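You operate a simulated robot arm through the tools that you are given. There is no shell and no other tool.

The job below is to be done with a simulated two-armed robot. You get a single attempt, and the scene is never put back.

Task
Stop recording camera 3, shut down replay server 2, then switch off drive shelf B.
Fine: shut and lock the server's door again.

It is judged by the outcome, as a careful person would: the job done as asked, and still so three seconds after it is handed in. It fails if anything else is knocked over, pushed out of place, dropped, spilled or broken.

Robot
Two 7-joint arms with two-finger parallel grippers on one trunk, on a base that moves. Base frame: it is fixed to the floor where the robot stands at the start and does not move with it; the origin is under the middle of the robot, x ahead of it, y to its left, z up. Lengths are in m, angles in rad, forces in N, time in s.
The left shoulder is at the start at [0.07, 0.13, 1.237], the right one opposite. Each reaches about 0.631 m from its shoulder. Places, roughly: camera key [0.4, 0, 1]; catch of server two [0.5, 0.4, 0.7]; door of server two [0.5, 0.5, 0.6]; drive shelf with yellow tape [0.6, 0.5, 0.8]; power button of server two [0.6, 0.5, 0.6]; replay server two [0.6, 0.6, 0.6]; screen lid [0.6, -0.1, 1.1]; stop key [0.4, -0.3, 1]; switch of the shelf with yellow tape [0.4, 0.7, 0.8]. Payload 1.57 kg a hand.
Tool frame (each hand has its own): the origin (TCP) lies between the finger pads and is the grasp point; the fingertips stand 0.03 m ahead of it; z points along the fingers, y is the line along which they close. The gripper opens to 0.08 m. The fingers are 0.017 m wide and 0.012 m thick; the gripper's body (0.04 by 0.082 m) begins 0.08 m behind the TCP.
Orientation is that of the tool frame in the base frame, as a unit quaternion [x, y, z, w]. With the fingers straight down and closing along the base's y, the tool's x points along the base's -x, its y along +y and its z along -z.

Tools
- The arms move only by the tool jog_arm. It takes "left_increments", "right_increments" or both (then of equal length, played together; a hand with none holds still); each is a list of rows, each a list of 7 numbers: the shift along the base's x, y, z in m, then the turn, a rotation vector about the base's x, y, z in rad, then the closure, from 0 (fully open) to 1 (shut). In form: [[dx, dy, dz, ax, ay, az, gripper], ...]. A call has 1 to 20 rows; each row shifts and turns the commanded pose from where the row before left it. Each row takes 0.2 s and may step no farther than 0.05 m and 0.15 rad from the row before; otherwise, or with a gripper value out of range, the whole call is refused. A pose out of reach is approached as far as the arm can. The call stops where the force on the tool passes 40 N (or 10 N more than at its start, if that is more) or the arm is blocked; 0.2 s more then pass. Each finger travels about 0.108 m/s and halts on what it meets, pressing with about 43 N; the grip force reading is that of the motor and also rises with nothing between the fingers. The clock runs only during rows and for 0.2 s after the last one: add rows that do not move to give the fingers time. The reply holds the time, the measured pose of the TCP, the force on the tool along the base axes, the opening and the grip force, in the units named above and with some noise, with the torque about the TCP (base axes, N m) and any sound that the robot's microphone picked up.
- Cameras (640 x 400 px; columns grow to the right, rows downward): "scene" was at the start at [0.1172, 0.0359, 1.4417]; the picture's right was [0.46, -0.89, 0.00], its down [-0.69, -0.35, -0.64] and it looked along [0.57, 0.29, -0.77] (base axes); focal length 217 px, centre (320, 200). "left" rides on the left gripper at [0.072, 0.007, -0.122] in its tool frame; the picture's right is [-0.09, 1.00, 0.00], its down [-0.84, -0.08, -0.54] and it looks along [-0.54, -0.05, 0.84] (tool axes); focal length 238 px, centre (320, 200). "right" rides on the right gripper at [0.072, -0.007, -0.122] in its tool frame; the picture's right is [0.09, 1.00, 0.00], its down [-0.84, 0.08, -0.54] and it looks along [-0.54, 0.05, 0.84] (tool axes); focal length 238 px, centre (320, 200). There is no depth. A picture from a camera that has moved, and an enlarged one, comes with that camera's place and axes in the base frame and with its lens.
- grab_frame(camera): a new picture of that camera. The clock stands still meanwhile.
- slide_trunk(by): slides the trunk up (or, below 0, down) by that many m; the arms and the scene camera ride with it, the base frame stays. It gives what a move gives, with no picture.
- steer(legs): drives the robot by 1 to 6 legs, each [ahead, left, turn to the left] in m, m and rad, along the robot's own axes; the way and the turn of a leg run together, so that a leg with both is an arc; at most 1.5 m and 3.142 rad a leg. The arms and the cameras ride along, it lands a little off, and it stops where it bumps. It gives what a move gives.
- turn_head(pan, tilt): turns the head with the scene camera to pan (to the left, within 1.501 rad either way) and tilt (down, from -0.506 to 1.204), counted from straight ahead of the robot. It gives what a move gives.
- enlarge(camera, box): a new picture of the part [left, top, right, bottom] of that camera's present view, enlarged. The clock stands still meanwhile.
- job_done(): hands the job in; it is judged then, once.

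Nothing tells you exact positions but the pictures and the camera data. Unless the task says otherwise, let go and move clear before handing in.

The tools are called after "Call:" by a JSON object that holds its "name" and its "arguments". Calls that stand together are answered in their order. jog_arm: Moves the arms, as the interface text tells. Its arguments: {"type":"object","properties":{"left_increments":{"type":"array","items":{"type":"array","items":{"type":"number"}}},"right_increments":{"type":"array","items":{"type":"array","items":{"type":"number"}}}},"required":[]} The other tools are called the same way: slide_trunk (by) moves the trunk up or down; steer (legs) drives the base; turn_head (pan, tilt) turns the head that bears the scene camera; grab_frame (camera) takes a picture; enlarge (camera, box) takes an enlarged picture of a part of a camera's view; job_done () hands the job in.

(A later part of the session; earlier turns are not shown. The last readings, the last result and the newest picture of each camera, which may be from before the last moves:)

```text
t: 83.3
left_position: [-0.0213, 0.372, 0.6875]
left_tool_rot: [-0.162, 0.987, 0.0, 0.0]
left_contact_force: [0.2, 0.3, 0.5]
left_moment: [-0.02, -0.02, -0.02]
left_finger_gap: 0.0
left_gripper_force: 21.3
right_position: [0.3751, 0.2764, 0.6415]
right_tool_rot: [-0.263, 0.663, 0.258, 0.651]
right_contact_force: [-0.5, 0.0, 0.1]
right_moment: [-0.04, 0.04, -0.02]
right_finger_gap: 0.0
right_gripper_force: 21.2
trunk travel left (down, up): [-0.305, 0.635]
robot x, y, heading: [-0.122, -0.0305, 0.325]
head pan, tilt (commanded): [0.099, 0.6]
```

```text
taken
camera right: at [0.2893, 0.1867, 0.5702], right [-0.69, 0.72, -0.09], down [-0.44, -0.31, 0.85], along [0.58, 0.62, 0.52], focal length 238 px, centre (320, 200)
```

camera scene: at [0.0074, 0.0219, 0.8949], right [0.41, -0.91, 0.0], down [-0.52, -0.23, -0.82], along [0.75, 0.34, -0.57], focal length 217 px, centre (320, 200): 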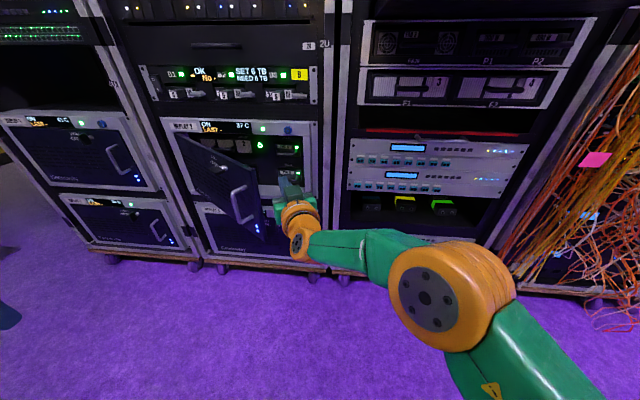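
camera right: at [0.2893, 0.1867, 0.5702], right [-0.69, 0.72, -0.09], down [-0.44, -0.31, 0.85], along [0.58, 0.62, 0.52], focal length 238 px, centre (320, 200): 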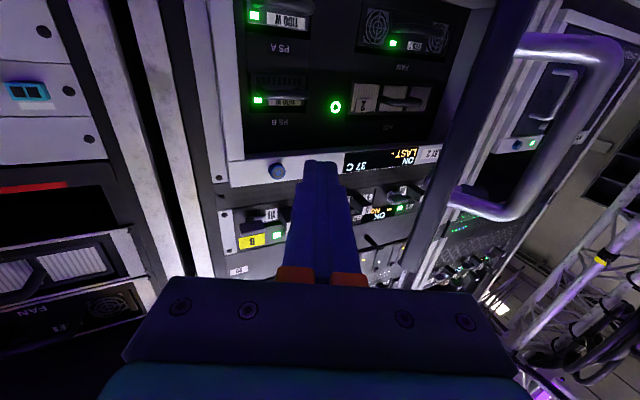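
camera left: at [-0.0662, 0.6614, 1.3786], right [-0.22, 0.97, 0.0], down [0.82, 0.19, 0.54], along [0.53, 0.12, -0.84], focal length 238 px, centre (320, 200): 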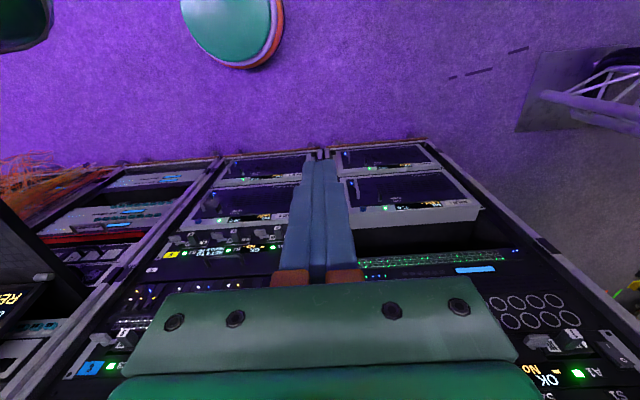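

The hand is now inside the door's edge with the button nearly straight ahead of the fingers. I'll lift the left hand out of the way, then slide the base left to push the door a bit wider.

Call:
{"name": "jog_arm", "arguments": {"left_increments": [[0, 0, 0.045, 0, 0, 0, 1], [0, 0, 0.045, 0, 0, 0, 1], [0, 0, 0.045, 0, 0, 0, 1], [0, 0, 0.03, 0, 0, 0, 1]]}}

Call:
{"name": "steer", "arguments": {"legs": [[0.0, 0.12, 0.0]]}}

Call:
{"name": "grab_frame", "arguments": {"camera": "scene"}}

Call:
{"name": "grab_frame", "arguments": {"camera": "right"}}

```text
t: 84.3
left_position: [0.009, 0.3156, 0.7479]
left_tool_rot: [-0.162, 0.987, 0.0, 0.002]
left_contact_force: [-0.5, 0.8, 0.3]
left_moment: [-0.02, -0.02, -0.02]
left_finger_gap: 0.0
left_gripper_force: 21.5
left hand out of reach, approached as far as the arm can: row 1, 2, 3, 4
right_position: [0.3746, 0.2754, 0.6394]
right_tool_rot: [-0.264, 0.662, 0.259, 0.651]
right_contact_force: [0.4, 0.4, 0.7]
right_moment: [0.0, 0.01, 0.0]
right_finger_gap: 0.0
right_gripper_force: 21.5
trunk travel left (down, up): [-0.305, 0.635]
robot x, y, heading: [-0.1199, -0.0246, 0.321]
head pan, tilt (commanded): [0.099, 0.6]
```

```text
t: 85.5
left_position: [-0.025, 0.4123, 0.7473]
left_tool_rot: [-0.163, 0.987, 0.002, 0.001]
left_contact_force: [0.7, 0.6, -0.2]
left_moment: [0.05, 0.02, -0.02]
left_finger_gap: 0.0003
left_gripper_force: 21.4
right_position: [0.3434, 0.3699, 0.6397]
right_tool_rot: [-0.262, 0.664, 0.258, 0.652]
right_contact_force: [-2.8, -5.3, 2.0]
right_moment: [0.08, 0.07, 0.32]
right_finger_gap: 0.0001
right_gripper_force: 21.2
trunk travel left (down, up): [-0.305, 0.635]
robot x, y, heading: [-0.1517, 0.0675, 0.319]
head pan, tilt (commanded): [0.099, 0.6]
stopped in leg 1: the force on the tool passed its limit at 124 N (the readings are from after the stop); the commanded pose is now the measured one
```

```text
taken
camera scene: at [-0.0268, 0.1188, 0.8952], right [0.41, -0.91, 0.0], down [-0.51, -0.23, -0.83], along [0.75, 0.34, -0.56], focal length 217 px, centre (320, 200)
```

scene: 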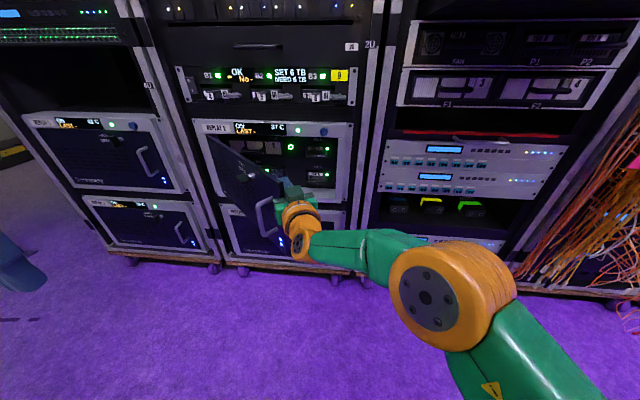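

```text
taken
camera right: at [0.2567, 0.2821, 0.5701], right [-0.68, 0.73, -0.09], down [-0.44, -0.3, 0.85], along [0.59, 0.62, 0.52], focal length 238 px, centre (320, 200)
```

right: 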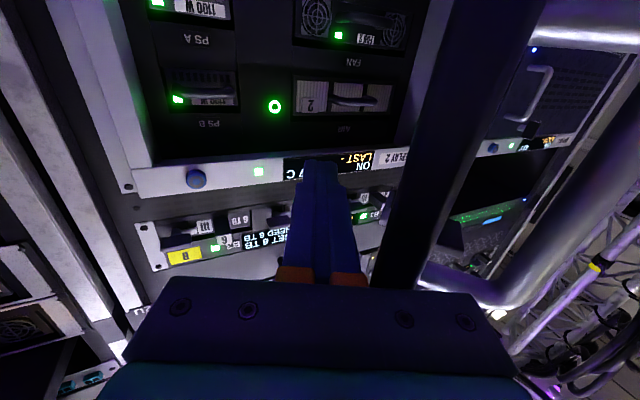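

The door edge caught against my palm and the base stopped (a brief spike, now nearly zero force); the door is wider now, around 40°. I'll move right to free the edge, then check alignment to the button along the hand's axis.

Call:
{"name": "steer", "arguments": {"legs": [[0.0, -0.07, 0.0]]}}

Call:
{"name": "grab_frame", "arguments": {"camera": "right"}}

Call:
{"name": "enlarge", "arguments": {"camera": "scene", "box": [170, 90, 370, 270]}}

```text
t: 86.5
left_position: [-0.001, 0.3439, 0.7479]
left_tool_rot: [-0.161, 0.987, 0.0, 0.001]
left_contact_force: [-0.3, -0.3, -0.2]
left_moment: [0.01, -0.02, -0.02]
left_finger_gap: 0.0
left_gripper_force: 21.4
right_position: [0.367, 0.3036, 0.6372]
right_tool_rot: [-0.262, 0.665, 0.257, 0.651]
right_contact_force: [-0.2, -0.8, -0.7]
right_moment: [0.02, -0.02, 0.01]
right_finger_gap: 0.0
right_gripper_force: 21.0
trunk travel left (down, up): [-0.305, 0.635]
robot x, y, heading: [-0.1301, -0.0002, 0.322]
head pan, tilt (commanded): [0.099, 0.6]
```

```text
taken
camera right: at [0.28, 0.2141, 0.5692], right [-0.68, 0.73, -0.09], down [-0.44, -0.3, 0.85], along [0.59, 0.62, 0.52], focal length 238 px, centre (320, 200)
```

right: 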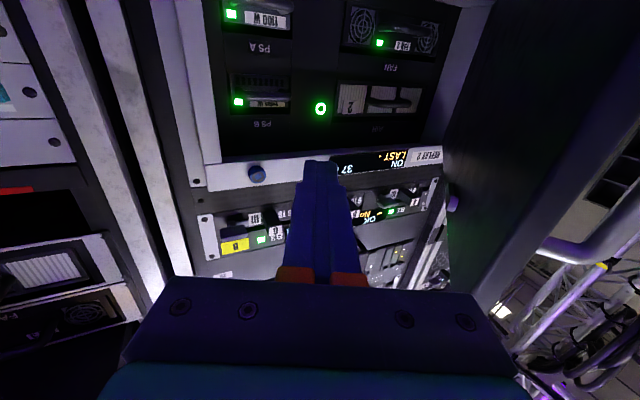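

```text
2.22 times, centred on (270, 180) of scene
camera zoom: at [-0.0031, 0.0514, 0.8949], right [0.41, -0.91, 0.0], down [-0.52, -0.23, -0.83], along [0.75, 0.34, -0.56], focal length 483 px, centre (431, 244)
```

zoom: 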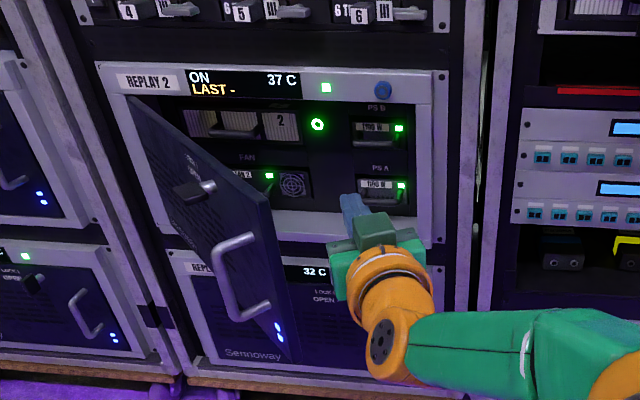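

The bump swung the door to about 60°, so the bay is now wide open: card 2, fans, PS A/B and the green-ringed power button, which lies straight along my fingers about 23 cm ahead. I'll drive along that line and stop about 3 cm short.

Call:
{"name": "steer", "arguments": {"legs": [[0.178, 0.081, 0.0]]}}

Call:
{"name": "grab_frame", "arguments": {"camera": "right"}}

Call:
{"name": "grab_frame", "arguments": {"camera": "scene"}}

```text
t: 88.1
left_position: [0.1453, 0.4777, 0.7456]
left_tool_rot: [-0.162, 0.987, 0.0, 0.001]
left_contact_force: [-0.2, 0.4, 0.8]
left_moment: [-0.05, 0.01, -0.02]
left_finger_gap: 0.0
left_gripper_force: 21.0
right_position: [0.5115, 0.4364, 0.6386]
right_tool_rot: [-0.262, 0.664, 0.257, 0.651]
right_contact_force: [0.1, -0.4, -1.0]
right_moment: [0.02, 0.0, -0.02]
right_finger_gap: 0.0002
right_gripper_force: 21.8
trunk travel left (down, up): [-0.305, 0.635]
robot x, y, heading: [0.0191, 0.1339, 0.318]
head pan, tilt (commanded): [0.099, 0.6]
```

```text
taken
camera right: at [0.4261, 0.3476, 0.5689], right [-0.68, 0.73, -0.09], down [-0.44, -0.3, 0.85], along [0.59, 0.62, 0.52], focal length 238 px, centre (320, 200)
```

right: 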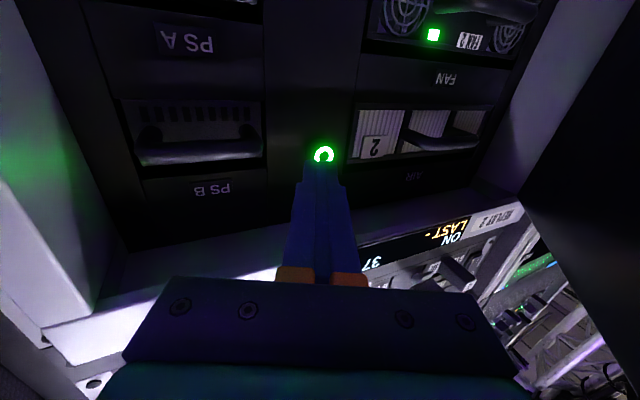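

```text
taken
camera scene: at [0.143, 0.1851, 0.8949], right [0.41, -0.91, 0.0], down [-0.52, -0.23, -0.82], along [0.75, 0.34, -0.57], focal length 217 px, centre (320, 200)
```

scene: 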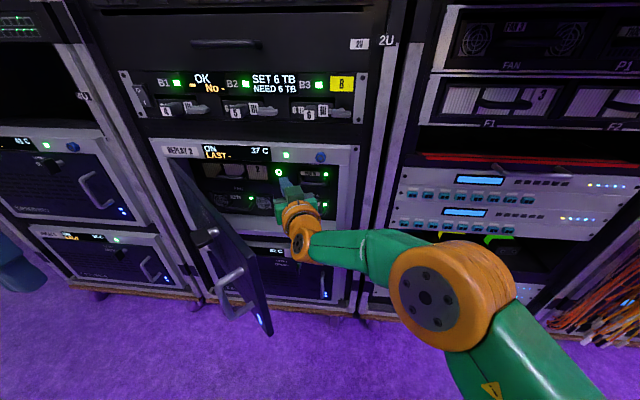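

The fingertips are about 3–4 cm from the ring and aligned within a few millimetres. I'll close most of the remaining gap first.

Call:
{"name": "jog_arm", "arguments": {"right_increments": [[0.009, 0.0105, 0.003, 0, 0, 0, 1], [0.009, 0.0085, 0, 0, 0, 0, 1], [0, 0, 0, 0, 0, 0, 1]]}}

Call:
{"name": "grab_frame", "arguments": {"camera": "right"}}

```text
t: 88.9
left_position: [0.1457, 0.4783, 0.7468]
left_tool_rot: [-0.162, 0.987, 0.001, 0.001]
left_contact_force: [0.5, -0.7, -0.1]
left_moment: [-0.02, -0.01, 0.01]
left_finger_gap: 0.0
left_gripper_force: 21.3
right_position: [0.5297, 0.4551, 0.6431]
right_tool_rot: [-0.262, 0.665, 0.257, 0.651]
right_contact_force: [-0.2, 0.1, -0.4]
right_moment: [-0.01, 0.01, -0.03]
right_finger_gap: 0.0001
right_gripper_force: 21.3
trunk travel left (down, up): [-0.305, 0.635]
robot x, y, heading: [0.0177, 0.1317, 0.324]
head pan, tilt (commanded): [0.099, 0.6]
```

```text
taken
camera right: at [0.4435, 0.3656, 0.5735], right [-0.68, 0.73, -0.09], down [-0.44, -0.3, 0.85], along [0.59, 0.62, 0.52], focal length 238 px, centre (320, 200)
```

right: 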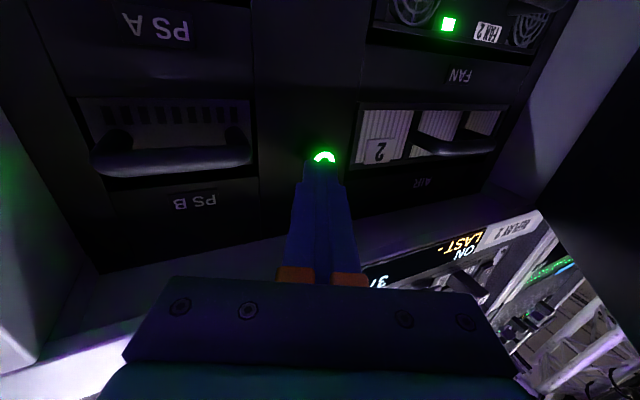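

The tip is almost on the ring. Now a short press and immediate release.

Call:
{"name": "jog_arm", "arguments": {"right_increments": [[0.0044, 0.0041, 0, 0, 0, 0, 1], [0.0037, 0.0034, 0, 0, 0, 0, 1], [0.0029, 0.0027, 0, 0, 0, 0, 1], [-0.0146, -0.0137, 0, 0, 0, 0, 1]]}}

Call:
{"name": "enlarge", "arguments": {"camera": "scene", "box": [150, 130, 370, 260]}}

```text
t: 89.9
left_position: [0.1444, 0.4784, 0.7459]
left_tool_rot: [-0.161, 0.987, 0.0, 0.0]
left_contact_force: [0.9, 0.1, 0.2]
left_moment: [-0.01, -0.01, 0.01]
left_finger_gap: 0.0
left_gripper_force: 21.1
right_position: [0.5197, 0.4453, 0.643]
right_tool_rot: [-0.261, 0.665, 0.256, 0.652]
right_contact_force: [0.5, 0.5, -0.8]
right_moment: [0.01, -0.02, -0.01]
right_finger_gap: 0.0
right_gripper_force: 21.7
right hand out of reach, approached as far as the arm can: row 2, 3
trunk travel left (down, up): [-0.305, 0.635]
robot x, y, heading: [0.014, 0.1346, 0.316]
head pan, tilt (commanded): [0.099, 0.6]
```

```text
2.91 times, centred on (260, 195) of scene
camera zoom: at [0.1426, 0.1848, 0.895], right [0.41, -0.91, 0.0], down [-0.52, -0.23, -0.83], along [0.75, 0.34, -0.56], focal length 632 px, centre (494, 214)
```

zoom: 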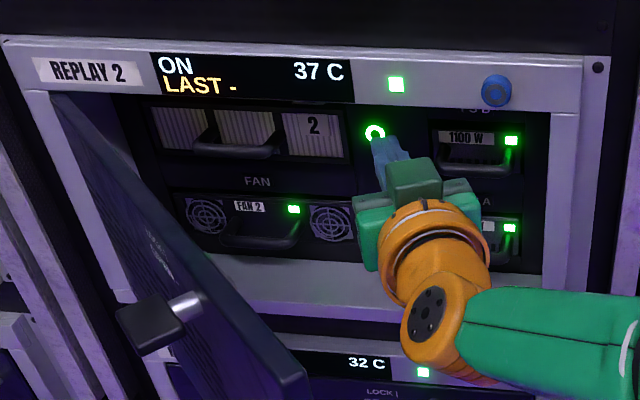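

The arm ran out of reach before touching the button (no click). I'll pull the hand back a little and bring the base 3 cm closer along the same line so there's reach to spare.

Call:
{"name": "jog_arm", "arguments": {"right_increments": [[-0.0183, -0.0171, 0, 0, 0, 0, 1], [0, 0, 0, 0, 0, 0, 1]]}}

Call:
{"name": "steer", "arguments": {"legs": [[0.027, 0.0125, 0.0]]}}

Call:
{"name": "grab_frame", "arguments": {"camera": "right"}}

```text
t: 90.5
left_position: [0.1459, 0.4784, 0.7467]
left_tool_rot: [-0.161, 0.987, 0.0, 0.0]
left_contact_force: [1.1, -0.6, 0.7]
left_moment: [0.03, 0.02, -0.03]
left_finger_gap: 0.0001
left_gripper_force: 21.2
right_position: [0.5022, 0.427, 0.644]
right_tool_rot: [-0.261, 0.665, 0.256, 0.651]
right_contact_force: [0.4, 0.0, 0.2]
right_moment: [0.03, -0.02, 0.0]
right_finger_gap: 0.0
right_gripper_force: 21.3
trunk travel left (down, up): [-0.305, 0.635]
robot x, y, heading: [0.0154, 0.1328, 0.324]
head pan, tilt (commanded): [0.099, 0.6]
```

```text
t: 91.3
left_position: [0.1695, 0.4989, 0.7462]
left_tool_rot: [-0.162, 0.987, 0.0, 0.001]
left_contact_force: [0.1, 0.6, 0.3]
left_moment: [-0.02, 0.02, 0.01]
left_finger_gap: 0.0001
left_gripper_force: 21.4
right_position: [0.5256, 0.4487, 0.6431]
right_tool_rot: [-0.261, 0.665, 0.256, 0.651]
right_contact_force: [0.0, 0.3, -0.5]
right_moment: [0.0, -0.01, -0.01]
right_finger_gap: 0.0
right_gripper_force: 21.4
trunk travel left (down, up): [-0.305, 0.635]
robot x, y, heading: [0.0393, 0.1542, 0.323]
head pan, tilt (commanded): [0.099, 0.6]
```

```text
taken
camera right: at [0.4391, 0.3599, 0.5746], right [-0.68, 0.73, -0.09], down [-0.44, -0.3, 0.85], along [0.59, 0.62, 0.52], focal length 238 px, centre (320, 200)
```

right: 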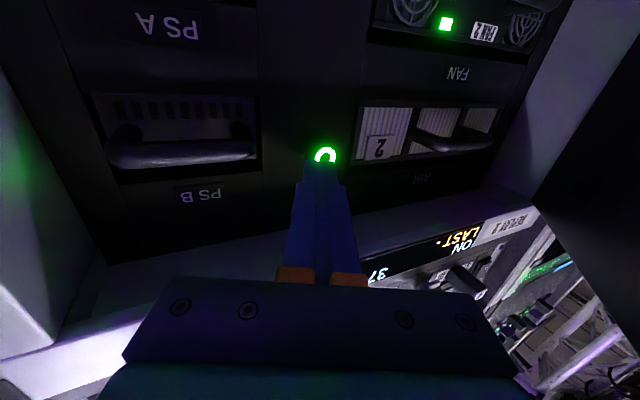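

The base is closer and the tip aligned. Press in short steps and release in the same move.

Call:
{"name": "jog_arm", "arguments": {"right_increments": [[0.0045, 0.0075, 0, 0, 0, 0, 1], [0.0029, 0.0027, 0, 0, 0, 0, 1], [0.0029, 0.0027, 0, 0, 0, 0, 1], [0.0029, 0.0027, 0, 0, 0, 0, 1], [-0.0183, -0.0171, 0, 0, 0, 0, 1]]}}

Call:
{"name": "enlarge", "arguments": {"camera": "scene", "box": [130, 130, 350, 260]}}

```text
t: 92.5
left_position: [0.1692, 0.4992, 0.7463]
left_tool_rot: [-0.161, 0.987, 0.0, 0.001]
left_contact_force: [-0.5, 0.0, 0.6]
left_moment: [-0.01, -0.03, 0.01]
left_finger_gap: 0.0
left_gripper_force: 21.6
right_position: [0.5217, 0.4493, 0.6462]
right_tool_rot: [-0.262, 0.665, 0.256, 0.651]
right_contact_force: [0.4, 0.6, -0.7]
right_moment: [-0.03, -0.01, -0.01]
right_finger_gap: 0.0002
right_gripper_force: 21.4
trunk travel left (down, up): [-0.305, 0.635]
robot x, y, heading: [0.0379, 0.149, 0.32]
head pan, tilt (commanded): [0.099, 0.6]
heard: click
```

```text
2.91 times, centred on (240, 195) of scene
camera zoom: at [0.1654, 0.2055, 0.895], right [0.41, -0.91, 0.0], down [-0.52, -0.23, -0.83], along [0.75, 0.34, -0.56], focal length 632 px, centre (553, 214)
```

zoom: 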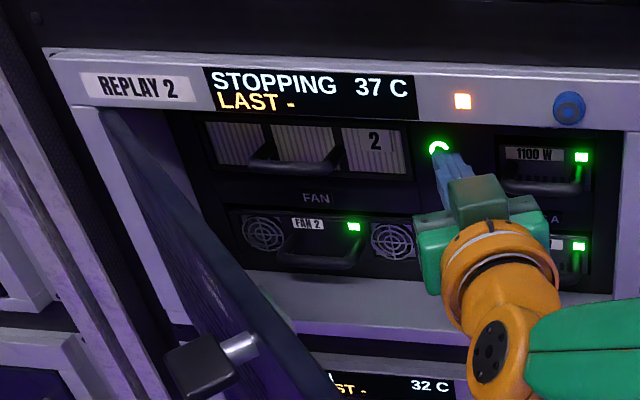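

Click heard and the display reads STOPPING, so the shutdown has begun. I'll withdraw the hand straight back from the bay and look around behind me before planning the door closing.

Call:
{"name": "steer", "arguments": {"legs": [[-0.27, 0.0, 0.0]]}}

Call:
{"name": "grab_frame", "arguments": {"camera": "scene"}}

Call:
{"name": "turn_head", "arguments": {"pan": 1.5, "tilt": 0.5}}

Call:
{"name": "grab_frame", "arguments": {"camera": "scene"}}

Call:
{"name": "turn_head", "arguments": {"pan": -1.5, "tilt": 0.5}}

Call:
{"name": "grab_frame", "arguments": {"camera": "scene"}}

```text
t: 94.5
left_position: [-0.0899, 0.4141, 0.7454]
left_tool_rot: [-0.162, 0.987, 0.0, 0.001]
left_contact_force: [0.7, -0.2, 0.2]
left_moment: [-0.04, -0.01, -0.01]
left_finger_gap: 0.0002
left_gripper_force: 21.4
right_position: [0.2638, 0.3652, 0.6456]
right_tool_rot: [-0.262, 0.665, 0.256, 0.651]
right_contact_force: [1.3, -0.2, 1.1]
right_moment: [-0.02, 0.0, 0.01]
right_finger_gap: 0.0003
right_gripper_force: 21.1
trunk travel left (down, up): [-0.305, 0.635]
robot x, y, heading: [-0.2198, 0.0669, 0.324]
head pan, tilt (commanded): [0.099, 0.6]
```

```text
taken
camera scene: at [-0.0918, 0.1204, 0.895], right [0.41, -0.91, 0.0], down [-0.52, -0.23, -0.83], along [0.75, 0.34, -0.56], focal length 217 px, centre (320, 200)
```

scene: 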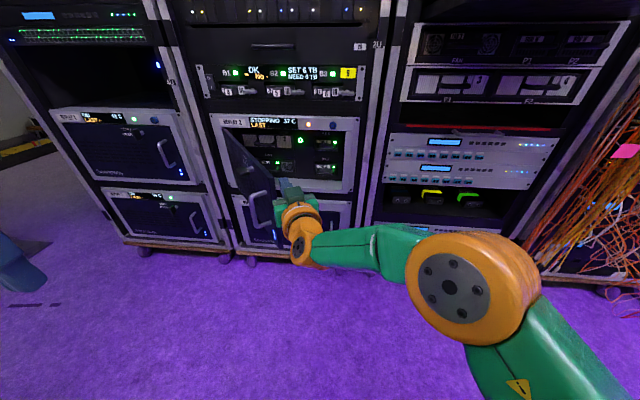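

```text
t: 96.0
left_position: [-0.0898, 0.4144, 0.7456]
left_tool_rot: [-0.163, 0.987, 0.0, 0.002]
left_contact_force: [-1.0, 0.2, -0.3]
left_moment: [0.0, 0.01, 0.01]
left_finger_gap: 0.0
left_gripper_force: 21.3
right_position: [0.2641, 0.3639, 0.6465]
right_tool_rot: [-0.262, 0.665, 0.256, 0.651]
right_contact_force: [0.0, 0.7, -0.5]
right_moment: [0.01, 0.04, -0.05]
right_finger_gap: 0.0
right_gripper_force: 21.8
trunk travel left (down, up): [-0.305, 0.635]
robot x, y, heading: [-0.2162, 0.0642, 0.323]
head pan, tilt (commanded): [1.499, 0.499]
```

```text
taken
camera scene: at [-0.1946, 0.1726, 0.904], right [0.97, 0.25, 0.0], down [0.12, -0.46, -0.88], along [-0.22, 0.85, -0.48], focal length 217 px, centre (320, 200)
```

scene: 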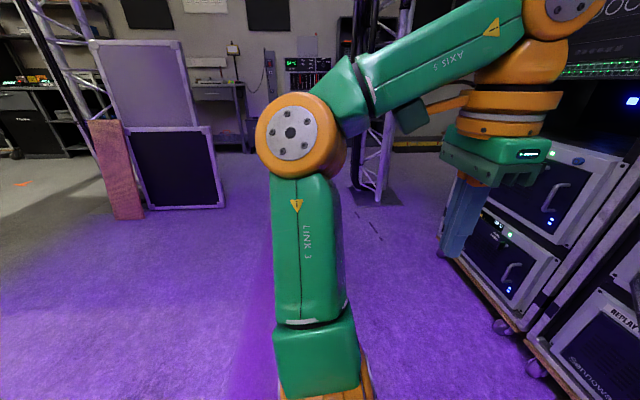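

```text
t: 98.6
left_position: [-0.0888, 0.4134, 0.747]
left_tool_rot: [-0.162, 0.987, 0.0, 0.001]
left_contact_force: [-0.7, -0.1, -0.3]
left_moment: [-0.02, 0.0, -0.03]
left_finger_gap: 0.0
left_gripper_force: 21.4
right_position: [0.264, 0.3645, 0.6458]
right_tool_rot: [-0.262, 0.664, 0.257, 0.651]
right_contact_force: [-0.4, -0.3, 0.4]
right_moment: [-0.02, 0.0, 0.03]
right_finger_gap: 0.0001
right_gripper_force: 21.1
trunk travel left (down, up): [-0.305, 0.635]
robot x, y, heading: [-0.2183, 0.0671, 0.316]
head pan, tilt (commanded): [-1.499, 0.499]
```

```text
taken
camera scene: at [-0.1372, 0.0004, 0.904], right [-0.92, -0.38, 0.0], down [-0.18, 0.44, -0.88], along [0.34, -0.81, -0.48], focal length 217 px, centre (320, 200)
```

scene: 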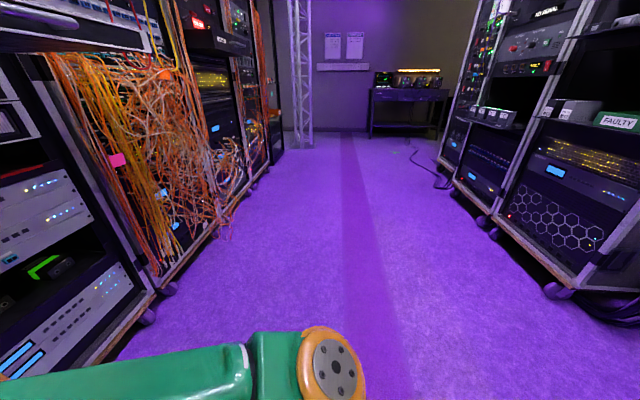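

Behind me the aisle is clear for about a metre (another rack row faces me farther back). I'll back up another 15 cm so I can come around the door's edge, and turn the head back to the server.

Call:
{"name": "steer", "arguments": {"legs": [[-0.15, 0.0, 0.0]]}}

Call:
{"name": "turn_head", "arguments": {"pan": 0.1, "tilt": 0.5}}

Call:
{"name": "grab_frame", "arguments": {"camera": "scene"}}

Call:
{"name": "enlarge", "arguments": {"camera": "scene", "box": [200, 90, 380, 260]}}

Call:
{"name": "grab_frame", "arguments": {"camera": "right"}}

```text
t: 100.0
left_position: [-0.2359, 0.3654, 0.7468]
left_tool_rot: [-0.164, 0.986, 0.001, 0.001]
left_contact_force: [-0.3, 0.5, -0.1]
left_moment: [-0.05, -0.02, 0.0]
left_finger_gap: 0.0
left_gripper_force: 21.3
right_position: [0.1191, 0.3174, 0.6456]
right_tool_rot: [-0.264, 0.664, 0.258, 0.65]
right_contact_force: [0.0, 0.3, 0.0]
right_moment: [0.02, 0.03, 0.02]
right_finger_gap: 0.0
right_gripper_force: 21.4
trunk travel left (down, up): [-0.305, 0.635]
robot x, y, heading: [-0.3617, 0.0205, 0.325]
head pan, tilt (commanded): [-1.499, 0.499]
```

```text
t: 101.7
left_position: [-0.2359, 0.3657, 0.7451]
left_tool_rot: [-0.164, 0.986, 0.0, 0.001]
left_contact_force: [0.5, -0.3, -0.3]
left_moment: [-0.04, -0.01, 0.0]
left_finger_gap: 0.0
left_gripper_force: 21.0
right_position: [0.1191, 0.3183, 0.6453]
right_tool_rot: [-0.264, 0.664, 0.259, 0.65]
right_contact_force: [0.4, -0.3, -0.3]
right_moment: [-0.02, 0.02, 0.0]
right_finger_gap: 0.0001
right_gripper_force: 21.5
trunk travel left (down, up): [-0.305, 0.635]
robot x, y, heading: [-0.3609, 0.02, 0.33]
head pan, tilt (commanded): [0.099, 0.499]
```

```text
taken
camera scene: at [-0.2342, 0.0734, 0.904], right [0.41, -0.91, 0.0], down [-0.44, -0.2, -0.88], along [0.8, 0.36, -0.48], focal length 217 px, centre (320, 200)
```

scene: 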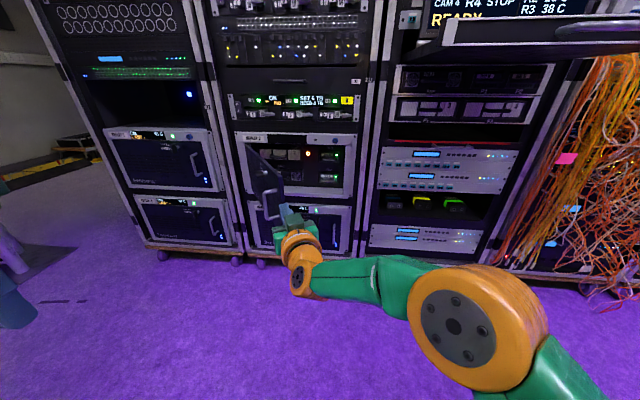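

```text
2.35 times, centred on (290, 175) of scene
camera zoom: at [-0.2342, 0.0734, 0.904], right [0.41, -0.91, 0.0], down [-0.44, -0.2, -0.88], along [0.8, 0.36, -0.48], focal length 512 px, centre (391, 259)
```

zoom: 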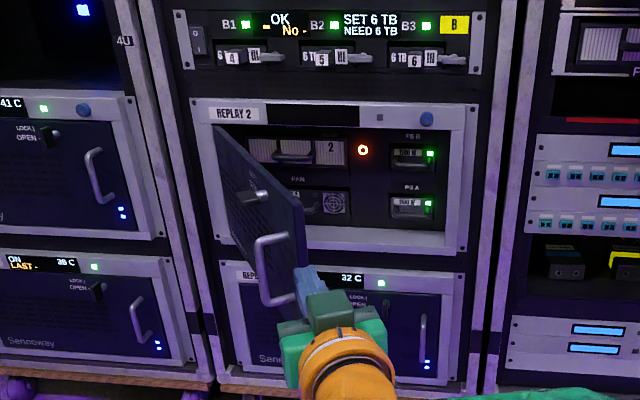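

```text
taken
camera right: at [0.0328, 0.2281, 0.5765], right [-0.68, 0.72, -0.09], down [-0.43, -0.3, 0.85], along [0.59, 0.62, 0.52], focal length 238 px, centre (320, 200)
```

right: 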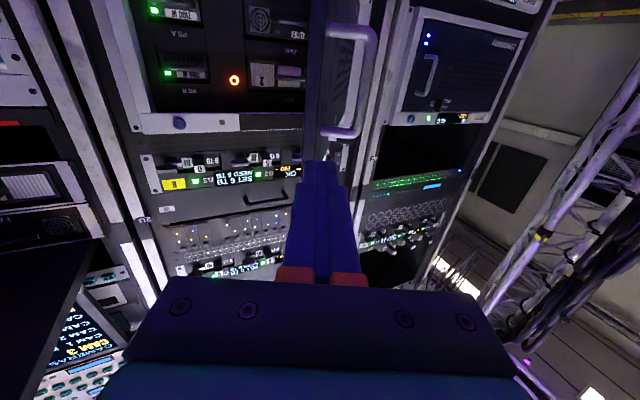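

Server two is down: its display is dark and the ring has turned red. Now I'll close the door from outside: raise the trunk 2.5 cm so the fingertips pass above the handle, then move left around the door's edge.

Call:
{"name": "slide_trunk", "arguments": {"by": 0.025}}

Call:
{"name": "steer", "arguments": {"legs": [[0.0, 0.075, 0.0]]}}

Call:
{"name": "grab_frame", "arguments": {"camera": "right"}}

Call:
{"name": "enlarge", "arguments": {"camera": "scene", "box": [200, 90, 380, 260]}}

```text
t: 102.4
left_position: [-0.2354, 0.3657, 0.7706]
left_tool_rot: [-0.163, 0.987, -0.001, 0.001]
left_contact_force: [0.0, -0.5, 0.9]
left_moment: [0.03, 0.02, -0.01]
left_finger_gap: 0.0
left_gripper_force: 21.5
right_position: [0.1189, 0.3173, 0.6709]
right_tool_rot: [-0.263, 0.664, 0.257, 0.651]
right_contact_force: [-0.1, -0.6, -0.2]
right_moment: [-0.01, 0.05, -0.01]
right_finger_gap: 0.0
right_gripper_force: 21.2
trunk travel left (down, up): [-0.33, 0.61]
robot x, y, heading: [-0.3665, 0.0183, 0.324]
head pan, tilt (commanded): [0.099, 0.499]
```

```text
t: 103.4
left_position: [-0.2585, 0.4363, 0.7706]
left_tool_rot: [-0.163, 0.987, 0.0, 0.001]
left_contact_force: [-0.4, 0.3, -0.1]
left_moment: [-0.03, 0.01, -0.01]
left_finger_gap: 0.0
left_gripper_force: 21.6
right_position: [0.0954, 0.3883, 0.6708]
right_tool_rot: [-0.263, 0.665, 0.257, 0.65]
right_contact_force: [-0.3, 0.3, 0.0]
right_moment: [-0.02, -0.01, 0.01]
right_finger_gap: 0.0
right_gripper_force: 21.2
trunk travel left (down, up): [-0.33, 0.61]
robot x, y, heading: [-0.3845, 0.0869, 0.325]
head pan, tilt (commanded): [0.099, 0.499]
```

```text
taken
camera right: at [0.0093, 0.2983, 0.6015], right [-0.68, 0.72, -0.09], down [-0.44, -0.3, 0.85], along [0.59, 0.62, 0.52], focal length 238 px, centre (320, 200)
```

right: 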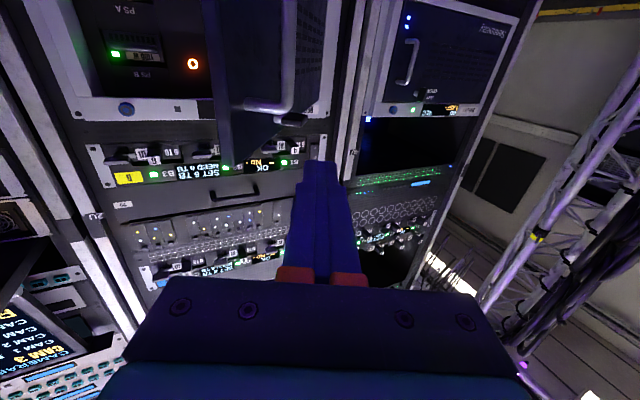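

```text
2.35 times, centred on (290, 175) of scene
camera zoom: at [-0.258, 0.1441, 0.929], right [0.41, -0.91, 0.0], down [-0.44, -0.2, -0.88], along [0.8, 0.36, -0.48], focal length 512 px, centre (391, 259)
```

zoom: 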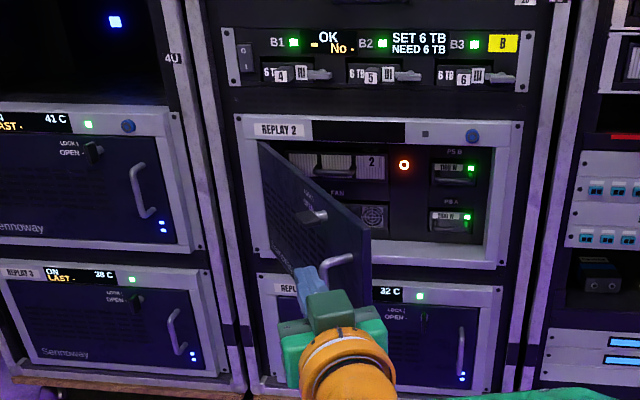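

The fingers are now to the left (outside) of the open door, above handle height. I'll go forward alongside the door's outer face.

Call:
{"name": "steer", "arguments": {"legs": [[0.085, 0.0, 0.0]]}}

Call:
{"name": "grab_frame", "arguments": {"camera": "right"}}

Call:
{"name": "enlarge", "arguments": {"camera": "scene", "box": [200, 90, 380, 260]}}

```text
t: 104.5
left_position: [-0.1789, 0.4628, 0.7724]
left_tool_rot: [-0.164, 0.986, 0.0, 0.001]
left_contact_force: [-0.1, 0.1, 0.2]
left_moment: [0.02, 0.02, 0.01]
left_finger_gap: 0.0003
left_gripper_force: 20.8
right_position: [0.1742, 0.4151, 0.6709]
right_tool_rot: [-0.263, 0.664, 0.258, 0.65]
right_contact_force: [1.0, -0.8, 0.9]
right_moment: [0.04, -0.02, -0.01]
right_finger_gap: 0.0001
right_gripper_force: 22.0
trunk travel left (down, up): [-0.33, 0.61]
robot x, y, heading: [-0.3105, 0.1168, 0.328]
head pan, tilt (commanded): [0.099, 0.499]
```

```text
taken
camera right: at [0.0884, 0.3252, 0.6013], right [-0.68, 0.72, -0.09], down [-0.43, -0.3, 0.85], along [0.59, 0.62, 0.52], focal length 238 px, centre (320, 200)
```

right: 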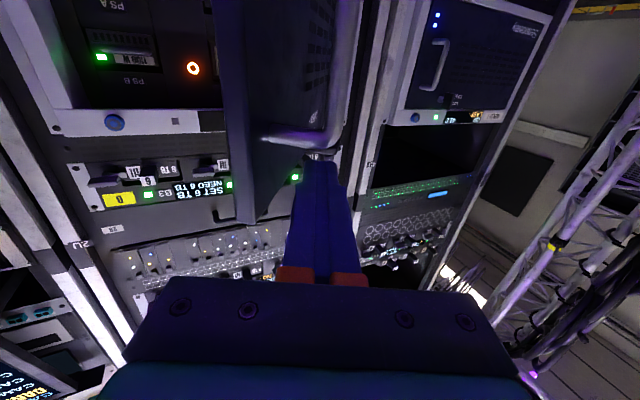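

```text
2.35 times, centred on (290, 175) of scene
camera zoom: at [-0.1785, 0.1706, 0.9289], right [0.41, -0.91, 0.0], down [-0.44, -0.2, -0.88], along [0.8, 0.36, -0.48], focal length 512 px, centre (391, 259)
```

zoom: 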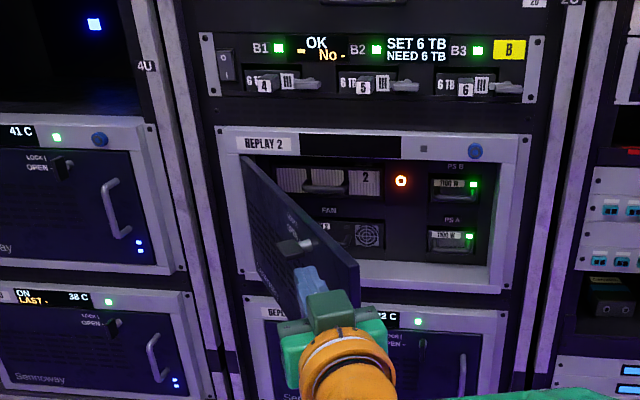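

The fingertips are alongside the outer face, short of the catch. I'll now drive right and forward, pushing the door shut along its arc.

Call:
{"name": "steer", "arguments": {"legs": [[0.062, -0.079, 0.0]]}}

Call:
{"name": "enlarge", "arguments": {"camera": "scene", "box": [200, 90, 380, 260]}}

Call:
{"name": "grab_frame", "arguments": {"camera": "right"}}

```text
t: 105.6
left_position: [-0.0967, 0.4068, 0.7712]
left_tool_rot: [-0.164, 0.986, 0.0, 0.001]
left_contact_force: [-0.9, 0.7, -0.3]
left_moment: [0.01, 0.0, -0.01]
left_finger_gap: 0.0
left_gripper_force: 21.8
right_position: [0.2571, 0.3594, 0.6712]
right_tool_rot: [-0.264, 0.664, 0.259, 0.65]
right_contact_force: [0.2, 0.3, 0.3]
right_moment: [0.01, 0.0, -0.01]
right_finger_gap: 0.0002
right_gripper_force: 21.1
trunk travel left (down, up): [-0.33, 0.61]
robot x, y, heading: [-0.2255, 0.0572, 0.322]
head pan, tilt (commanded): [0.099, 0.499]
```

```text
2.35 times, centred on (290, 175) of scene
camera zoom: at [-0.0958, 0.1148, 0.929], right [0.41, -0.91, 0.0], down [-0.44, -0.2, -0.88], along [0.8, 0.36, -0.48], focal length 512 px, centre (391, 259)
```

zoom: 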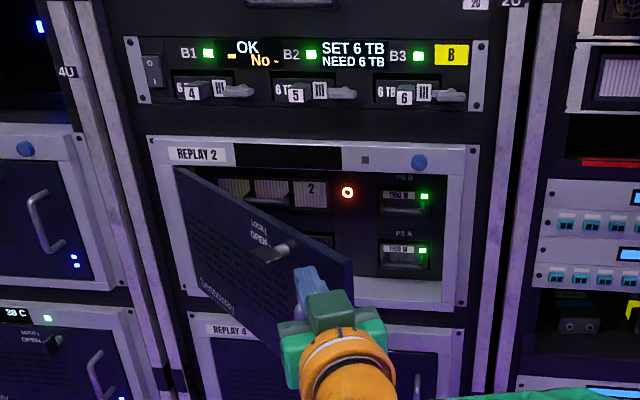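

```text
taken
camera right: at [0.1709, 0.2699, 0.6014], right [-0.68, 0.72, -0.09], down [-0.43, -0.3, 0.85], along [0.59, 0.62, 0.52], focal length 238 px, centre (320, 200)
```

right: 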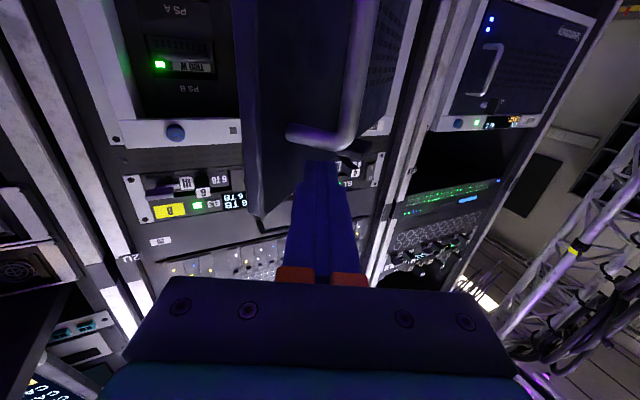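

The door is following nicely with no notable force. Continuing along the arc.

Call:
{"name": "steer", "arguments": {"legs": [[0.055, -0.041, 0.0], [0.06, -0.031, 0.0]]}}

Call:
{"name": "enlarge", "arguments": {"camera": "scene", "box": [170, 90, 350, 260]}}

Call:
{"name": "grab_frame", "arguments": {"camera": "right"}}

```text
t: 107.2
left_position: [0.0355, 0.3739, 0.7723]
left_tool_rot: [-0.165, 0.986, 0.0, 0.001]
left_contact_force: [-0.8, 0.1, 0.1]
left_moment: [0.01, -0.02, -0.04]
left_finger_gap: 0.0
left_gripper_force: 22.0
right_position: [0.3886, 0.3283, 0.6711]
right_tool_rot: [-0.264, 0.665, 0.258, 0.65]
right_contact_force: [-0.4, 0.1, -0.2]
right_moment: [0.04, 0.02, -0.02]
right_finger_gap: 0.0
right_gripper_force: 21.2
trunk travel left (down, up): [-0.33, 0.61]
robot x, y, heading: [-0.0911, 0.0284, 0.327]
head pan, tilt (commanded): [0.099, 0.499]
```

```text
2.35 times, centred on (260, 175) of scene
camera zoom: at [0.0366, 0.083, 0.9289], right [0.41, -0.91, 0.0], down [-0.44, -0.2, -0.88], along [0.8, 0.36, -0.48], focal length 512 px, centre (461, 259)
```

zoom: 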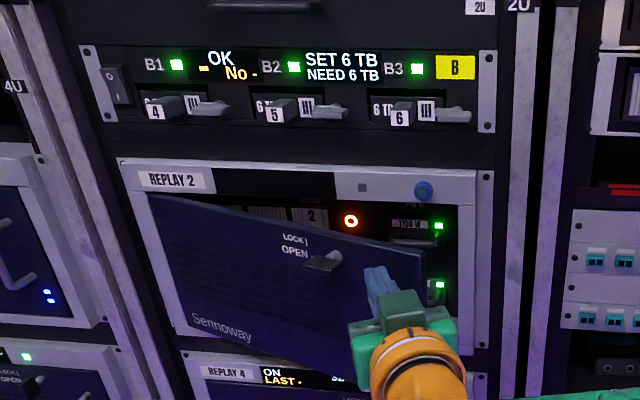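

```text
taken
camera right: at [0.3031, 0.238, 0.6013], right [-0.68, 0.72, -0.09], down [-0.43, -0.3, 0.85], along [0.59, 0.62, 0.52], focal length 238 px, centre (320, 200)
```

right: 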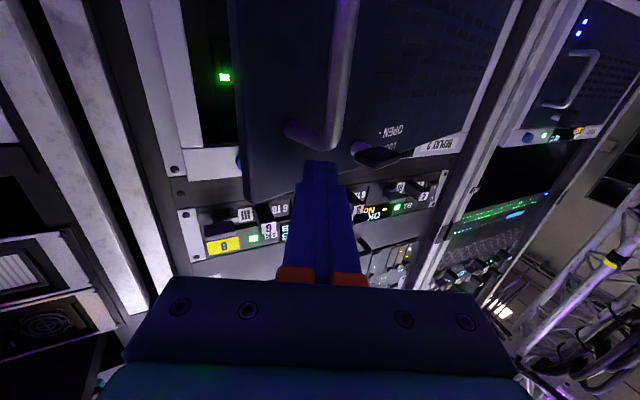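

The door is nearly closed (about 20°). I'll move forward and a touch right, keeping the fingertips clear of the catch.

Call:
{"name": "steer", "arguments": {"legs": [[0.067, -0.018, 0.0]]}}

Call:
{"name": "enlarge", "arguments": {"camera": "scene", "box": [170, 90, 350, 260]}}

Call:
{"name": "grab_frame", "arguments": {"camera": "right"}}

```text
t: 108.2
left_position: [0.1044, 0.38, 0.7715]
left_tool_rot: [-0.165, 0.986, 0.0, 0.002]
left_contact_force: [0.6, -0.8, 0.2]
left_moment: [0.0, 0.0, 0.02]
left_finger_gap: 0.0001
left_gripper_force: 21.3
right_position: [0.458, 0.3321, 0.6695]
right_tool_rot: [-0.264, 0.664, 0.258, 0.651]
right_contact_force: [-0.4, -0.4, 0.5]
right_moment: [-0.03, -0.02, 0.02]
right_finger_gap: 0.0
right_gripper_force: 21.3
trunk travel left (down, up): [-0.33, 0.61]
robot x, y, heading: [-0.0236, 0.0317, 0.327]
head pan, tilt (commanded): [0.099, 0.499]
```

```text
2.35 times, centred on (260, 175) of scene
camera zoom: at [0.1053, 0.0875, 0.9289], right [0.41, -0.91, 0.0], down [-0.44, -0.2, -0.88], along [0.8, 0.36, -0.48], focal length 512 px, centre (461, 259)
```

zoom: 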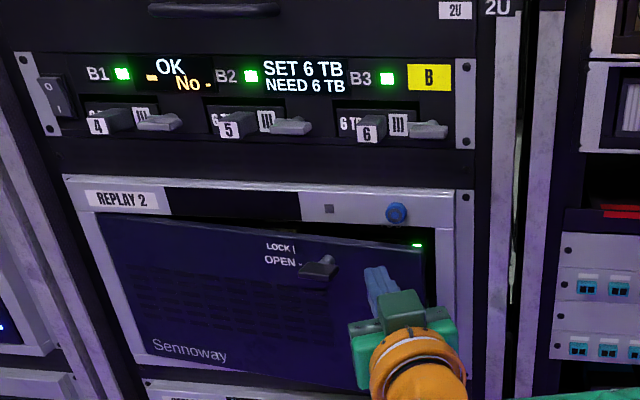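

```text
taken
camera right: at [0.372, 0.2424, 0.6012], right [-0.68, 0.72, -0.09], down [-0.43, -0.3, 0.85], along [0.59, 0.62, 0.52], focal length 238 px, centre (320, 200)
```

right: 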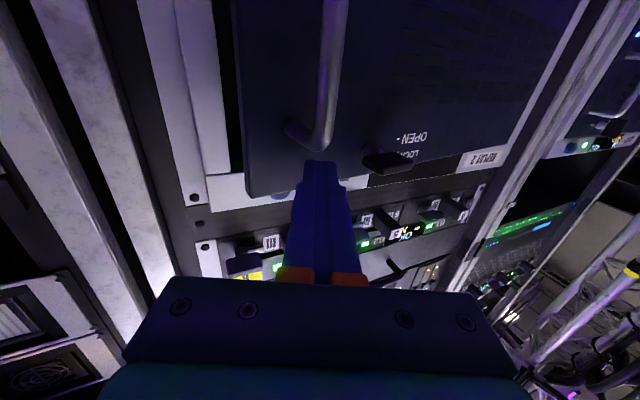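

Almost shut. A couple more small forward pushes while watching the force.

Call:
{"name": "steer", "arguments": {"legs": [[0.035, 0.0, 0.0]]}}

Call:
{"name": "steer", "arguments": {"legs": [[0.012, 0.0, 0.0]]}}

Call:
{"name": "enlarge", "arguments": {"camera": "scene", "box": [150, 90, 330, 260]}}

```text
t: 109.1
left_position: [0.1367, 0.3919, 0.7725]
left_tool_rot: [-0.164, 0.986, 0.0, 0.001]
left_contact_force: [0.2, 0.3, -0.1]
left_moment: [0.02, -0.03, 0.01]
left_finger_gap: 0.0
left_gripper_force: 21.2
right_position: [0.492, 0.3428, 0.6705]
right_tool_rot: [-0.264, 0.665, 0.258, 0.65]
right_contact_force: [1.3, 0.2, -0.7]
right_moment: [0.02, 0.01, 0.02]
right_finger_gap: 0.0
right_gripper_force: 21.6
trunk travel left (down, up): [-0.33, 0.61]
robot x, y, heading: [0.0125, 0.0446, 0.324]
head pan, tilt (commanded): [0.099, 0.499]
```

```text
t: 109.8
left_position: [0.1486, 0.396, 0.7707]
left_tool_rot: [-0.165, 0.986, 0.0, 0.001]
left_contact_force: [0.2, -0.2, -0.9]
left_moment: [-0.02, 0.04, -0.03]
left_finger_gap: 0.0003
left_gripper_force: 21.6
right_position: [0.5026, 0.3474, 0.6706]
right_tool_rot: [-0.264, 0.664, 0.258, 0.65]
right_contact_force: [-1.3, 0.1, 0.9]
right_moment: [-0.02, -0.02, 0.02]
right_finger_gap: 0.0001
right_gripper_force: 21.1
trunk travel left (down, up): [-0.33, 0.61]
robot x, y, heading: [0.0194, 0.0539, 0.327]
head pan, tilt (commanded): [0.099, 0.499]
```

```text
2.35 times, centred on (240, 175) of scene
camera zoom: at [0.1501, 0.1027, 0.929], right [0.41, -0.91, 0.0], down [-0.44, -0.2, -0.88], along [0.8, 0.36, -0.48], focal length 512 px, centre (508, 259)
```

zoom: 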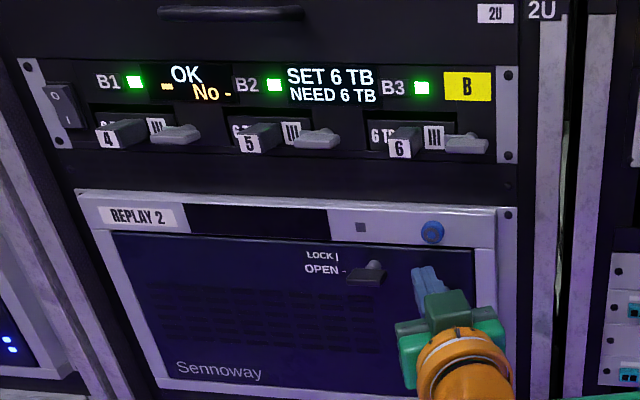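

The door looks almost flush. One or two more small nudges until I feel it seat.

Call:
{"name": "steer", "arguments": {"legs": [[0.012, 0.0, 0.0]]}}

Call:
{"name": "enlarge", "arguments": {"camera": "scene", "box": [150, 110, 330, 260]}}

Call:
{"name": "grab_frame", "arguments": {"camera": "right"}}

```text
t: 110.8
left_position: [0.1575, 0.3953, 0.7729]
left_tool_rot: [-0.164, 0.986, 0.002, 0.004]
left_contact_force: [-0.3, -0.1, -0.1]
left_moment: [-0.01, 0.02, -0.03]
left_finger_gap: 0.0
left_gripper_force: 21.0
right_position: [0.5078, 0.3493, 0.6723]
right_tool_rot: [-0.267, 0.663, 0.259, 0.65]
right_contact_force: [-14.4, -11.9, 5.3]
right_moment: [0.1, -0.28, -0.18]
right_finger_gap: 0.0002
right_gripper_force: 21.1
trunk travel left (down, up): [-0.33, 0.61]
robot x, y, heading: [0.0295, 0.0527, 0.324]
head pan, tilt (commanded): [0.099, 0.499]
stopped in leg 1: the force on the tool passed its limit at 43 N (the readings are from after the stop); the commanded pose is now the measured one
```

```text
2.67 times, centred on (240, 185) of scene
camera zoom: at [0.1568, 0.1023, 0.93], right [0.41, -0.91, 0.0], down [-0.43, -0.19, -0.88], along [0.8, 0.36, -0.47], focal length 580 px, centre (533, 240)
```

zoom: 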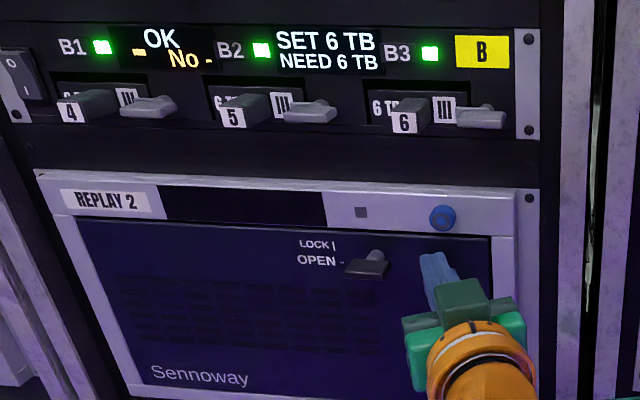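

```text
taken
camera right: at [0.4232, 0.2584, 0.6028], right [-0.69, 0.72, -0.1], down [-0.43, -0.3, 0.85], along [0.58, 0.63, 0.52], focal length 238 px, centre (320, 200)
```

right: 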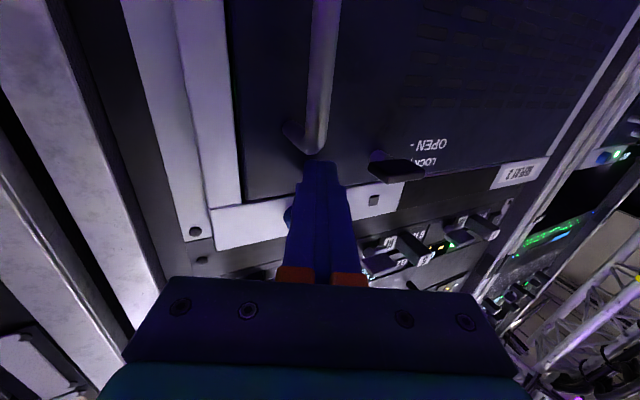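

The door is fully shut (seated with a firm push). Next: back off, straighten the hand and roll it so I can grip the level catch.

Call:
{"name": "steer", "arguments": {"legs": [[-0.13, 0.0, 0.0]]}}

Call:
{"name": "jog_arm", "arguments": {"right_increments": [[0.006, -0.019, 0, 0, 0, -0.11, 1], [0.006, -0.019, 0, 0, 0, -0.11, 1], [0.006, -0.019, 0, 0, 0, -0.11, 1], [0.006, -0.019, 0, 0, 0, -0.11, 1], [0, 0, 0, 0, 0, 0, 0.6]]}}

Call:
{"name": "jog_arm", "arguments": {"right_increments": [[0, 0, 0, -0.136, -0.0437, 0, 0.4], [0, 0, 0, -0.136, -0.0437, 0, 0.4], [0, 0, 0, -0.136, -0.0437, 0, 0.4], [0, 0, 0, -0.136, -0.0437, 0, 0.4], [0, 0, 0, -0.136, -0.0437, 0, 0.4], [0, 0, 0, -0.136, -0.0437, 0, 0.4], [0, 0, 0, -0.136, -0.0437, 0, 0.4], [0, 0, 0, -0.136, -0.0437, 0, 0.4], [0, 0, 0, -0.136, -0.0437, 0, 0.4], [0, 0, 0, -0.136, -0.0437, 0, 0.4], [0, 0, 0, -0.136, -0.0437, 0, 0.4], [0, 0, 0, 0, 0, 0, 0.4]]}}

Call:
{"name": "grab_frame", "arguments": {"camera": "scene"}}

Call:
{"name": "grab_frame", "arguments": {"camera": "right"}}

```text
t: 112.0
left_position: [0.0403, 0.3585, 0.7724]
left_tool_rot: [-0.164, 0.986, 0.0, 0.001]
left_contact_force: [0.3, 0.7, 0.9]
left_moment: [-0.03, 0.02, 0.02]
left_finger_gap: 0.0002
left_gripper_force: 21.1
right_position: [0.3925, 0.3115, 0.6676]
right_tool_rot: [-0.267, 0.666, 0.258, 0.647]
right_contact_force: [0.6, 0.1, 0.1]
right_moment: [0.01, 0.01, -0.02]
right_finger_gap: 0.0
right_gripper_force: 21.8
trunk travel left (down, up): [-0.33, 0.61]
robot x, y, heading: [-0.0875, 0.0097, 0.321]
head pan, tilt (commanded): [0.099, 0.499]
```

```text
t: 113.2
left_position: [0.0414, 0.3569, 0.7721]
left_tool_rot: [-0.164, 0.986, 0.0, 0.001]
left_contact_force: [0.3, -0.2, 1.0]
left_moment: [0.0, 0.03, 0.02]
left_finger_gap: 0.0002
left_gripper_force: 21.3
right_position: [0.4163, 0.2331, 0.6666]
right_tool_rot: [-0.116, 0.708, 0.111, 0.687]
right_contact_force: [-0.2, -0.6, -1.1]
right_moment: [-0.02, -0.01, 0.02]
right_finger_gap: 0.032
right_gripper_force: 0.1
trunk travel left (down, up): [-0.33, 0.61]
robot x, y, heading: [-0.0863, 0.0133, 0.319]
head pan, tilt (commanded): [0.099, 0.499]
```

```text
t: 115.8
left_position: [0.0412, 0.3577, 0.7719]
left_tool_rot: [-0.164, 0.987, 0.0, 0.001]
left_contact_force: [-0.5, 0.1, 0.3]
left_moment: [0.03, -0.01, -0.03]
left_finger_gap: 0.0
left_gripper_force: 21.4
right_position: [0.4154, 0.2353, 0.6686]
right_tool_rot: [0.569, -0.426, 0.424, -0.562]
right_contact_force: [-0.1, -0.1, -0.3]
right_moment: [0.02, 0.0, 0.01]
right_finger_gap: 0.048
right_gripper_force: 0.0
trunk travel left (down, up): [-0.33, 0.61]
robot x, y, heading: [-0.0888, 0.0085, 0.325]
head pan, tilt (commanded): [0.099, 0.499]
```

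```text
taken
camera scene: at [0.0418, 0.0657, 0.929], right [0.41, -0.91, 0.0], down [-0.44, -0.2, -0.88], along [0.8, 0.36, -0.48], focal length 217 px, centre (320, 200)
```

scene: 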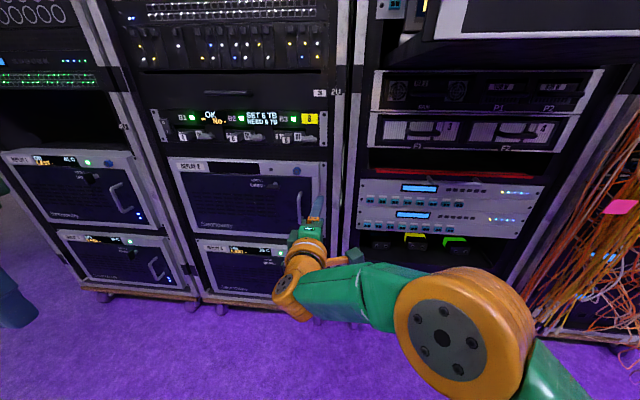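

```text
taken
camera right: at [0.318, 0.1321, 0.6765], right [0.02, -0.09, -1.0], down [-0.75, 0.65, -0.07], along [0.66, 0.75, -0.06], focal length 238 px, centre (320, 200)
```

right: 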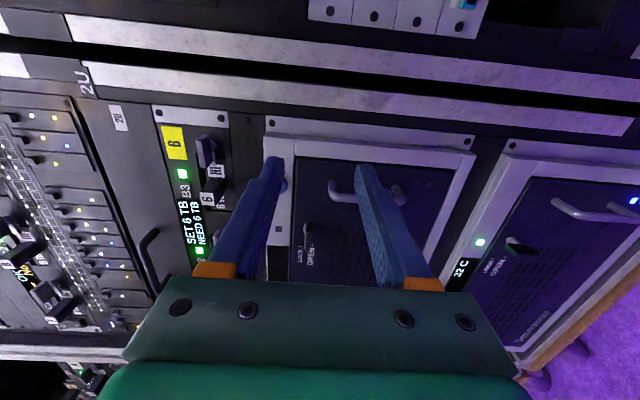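

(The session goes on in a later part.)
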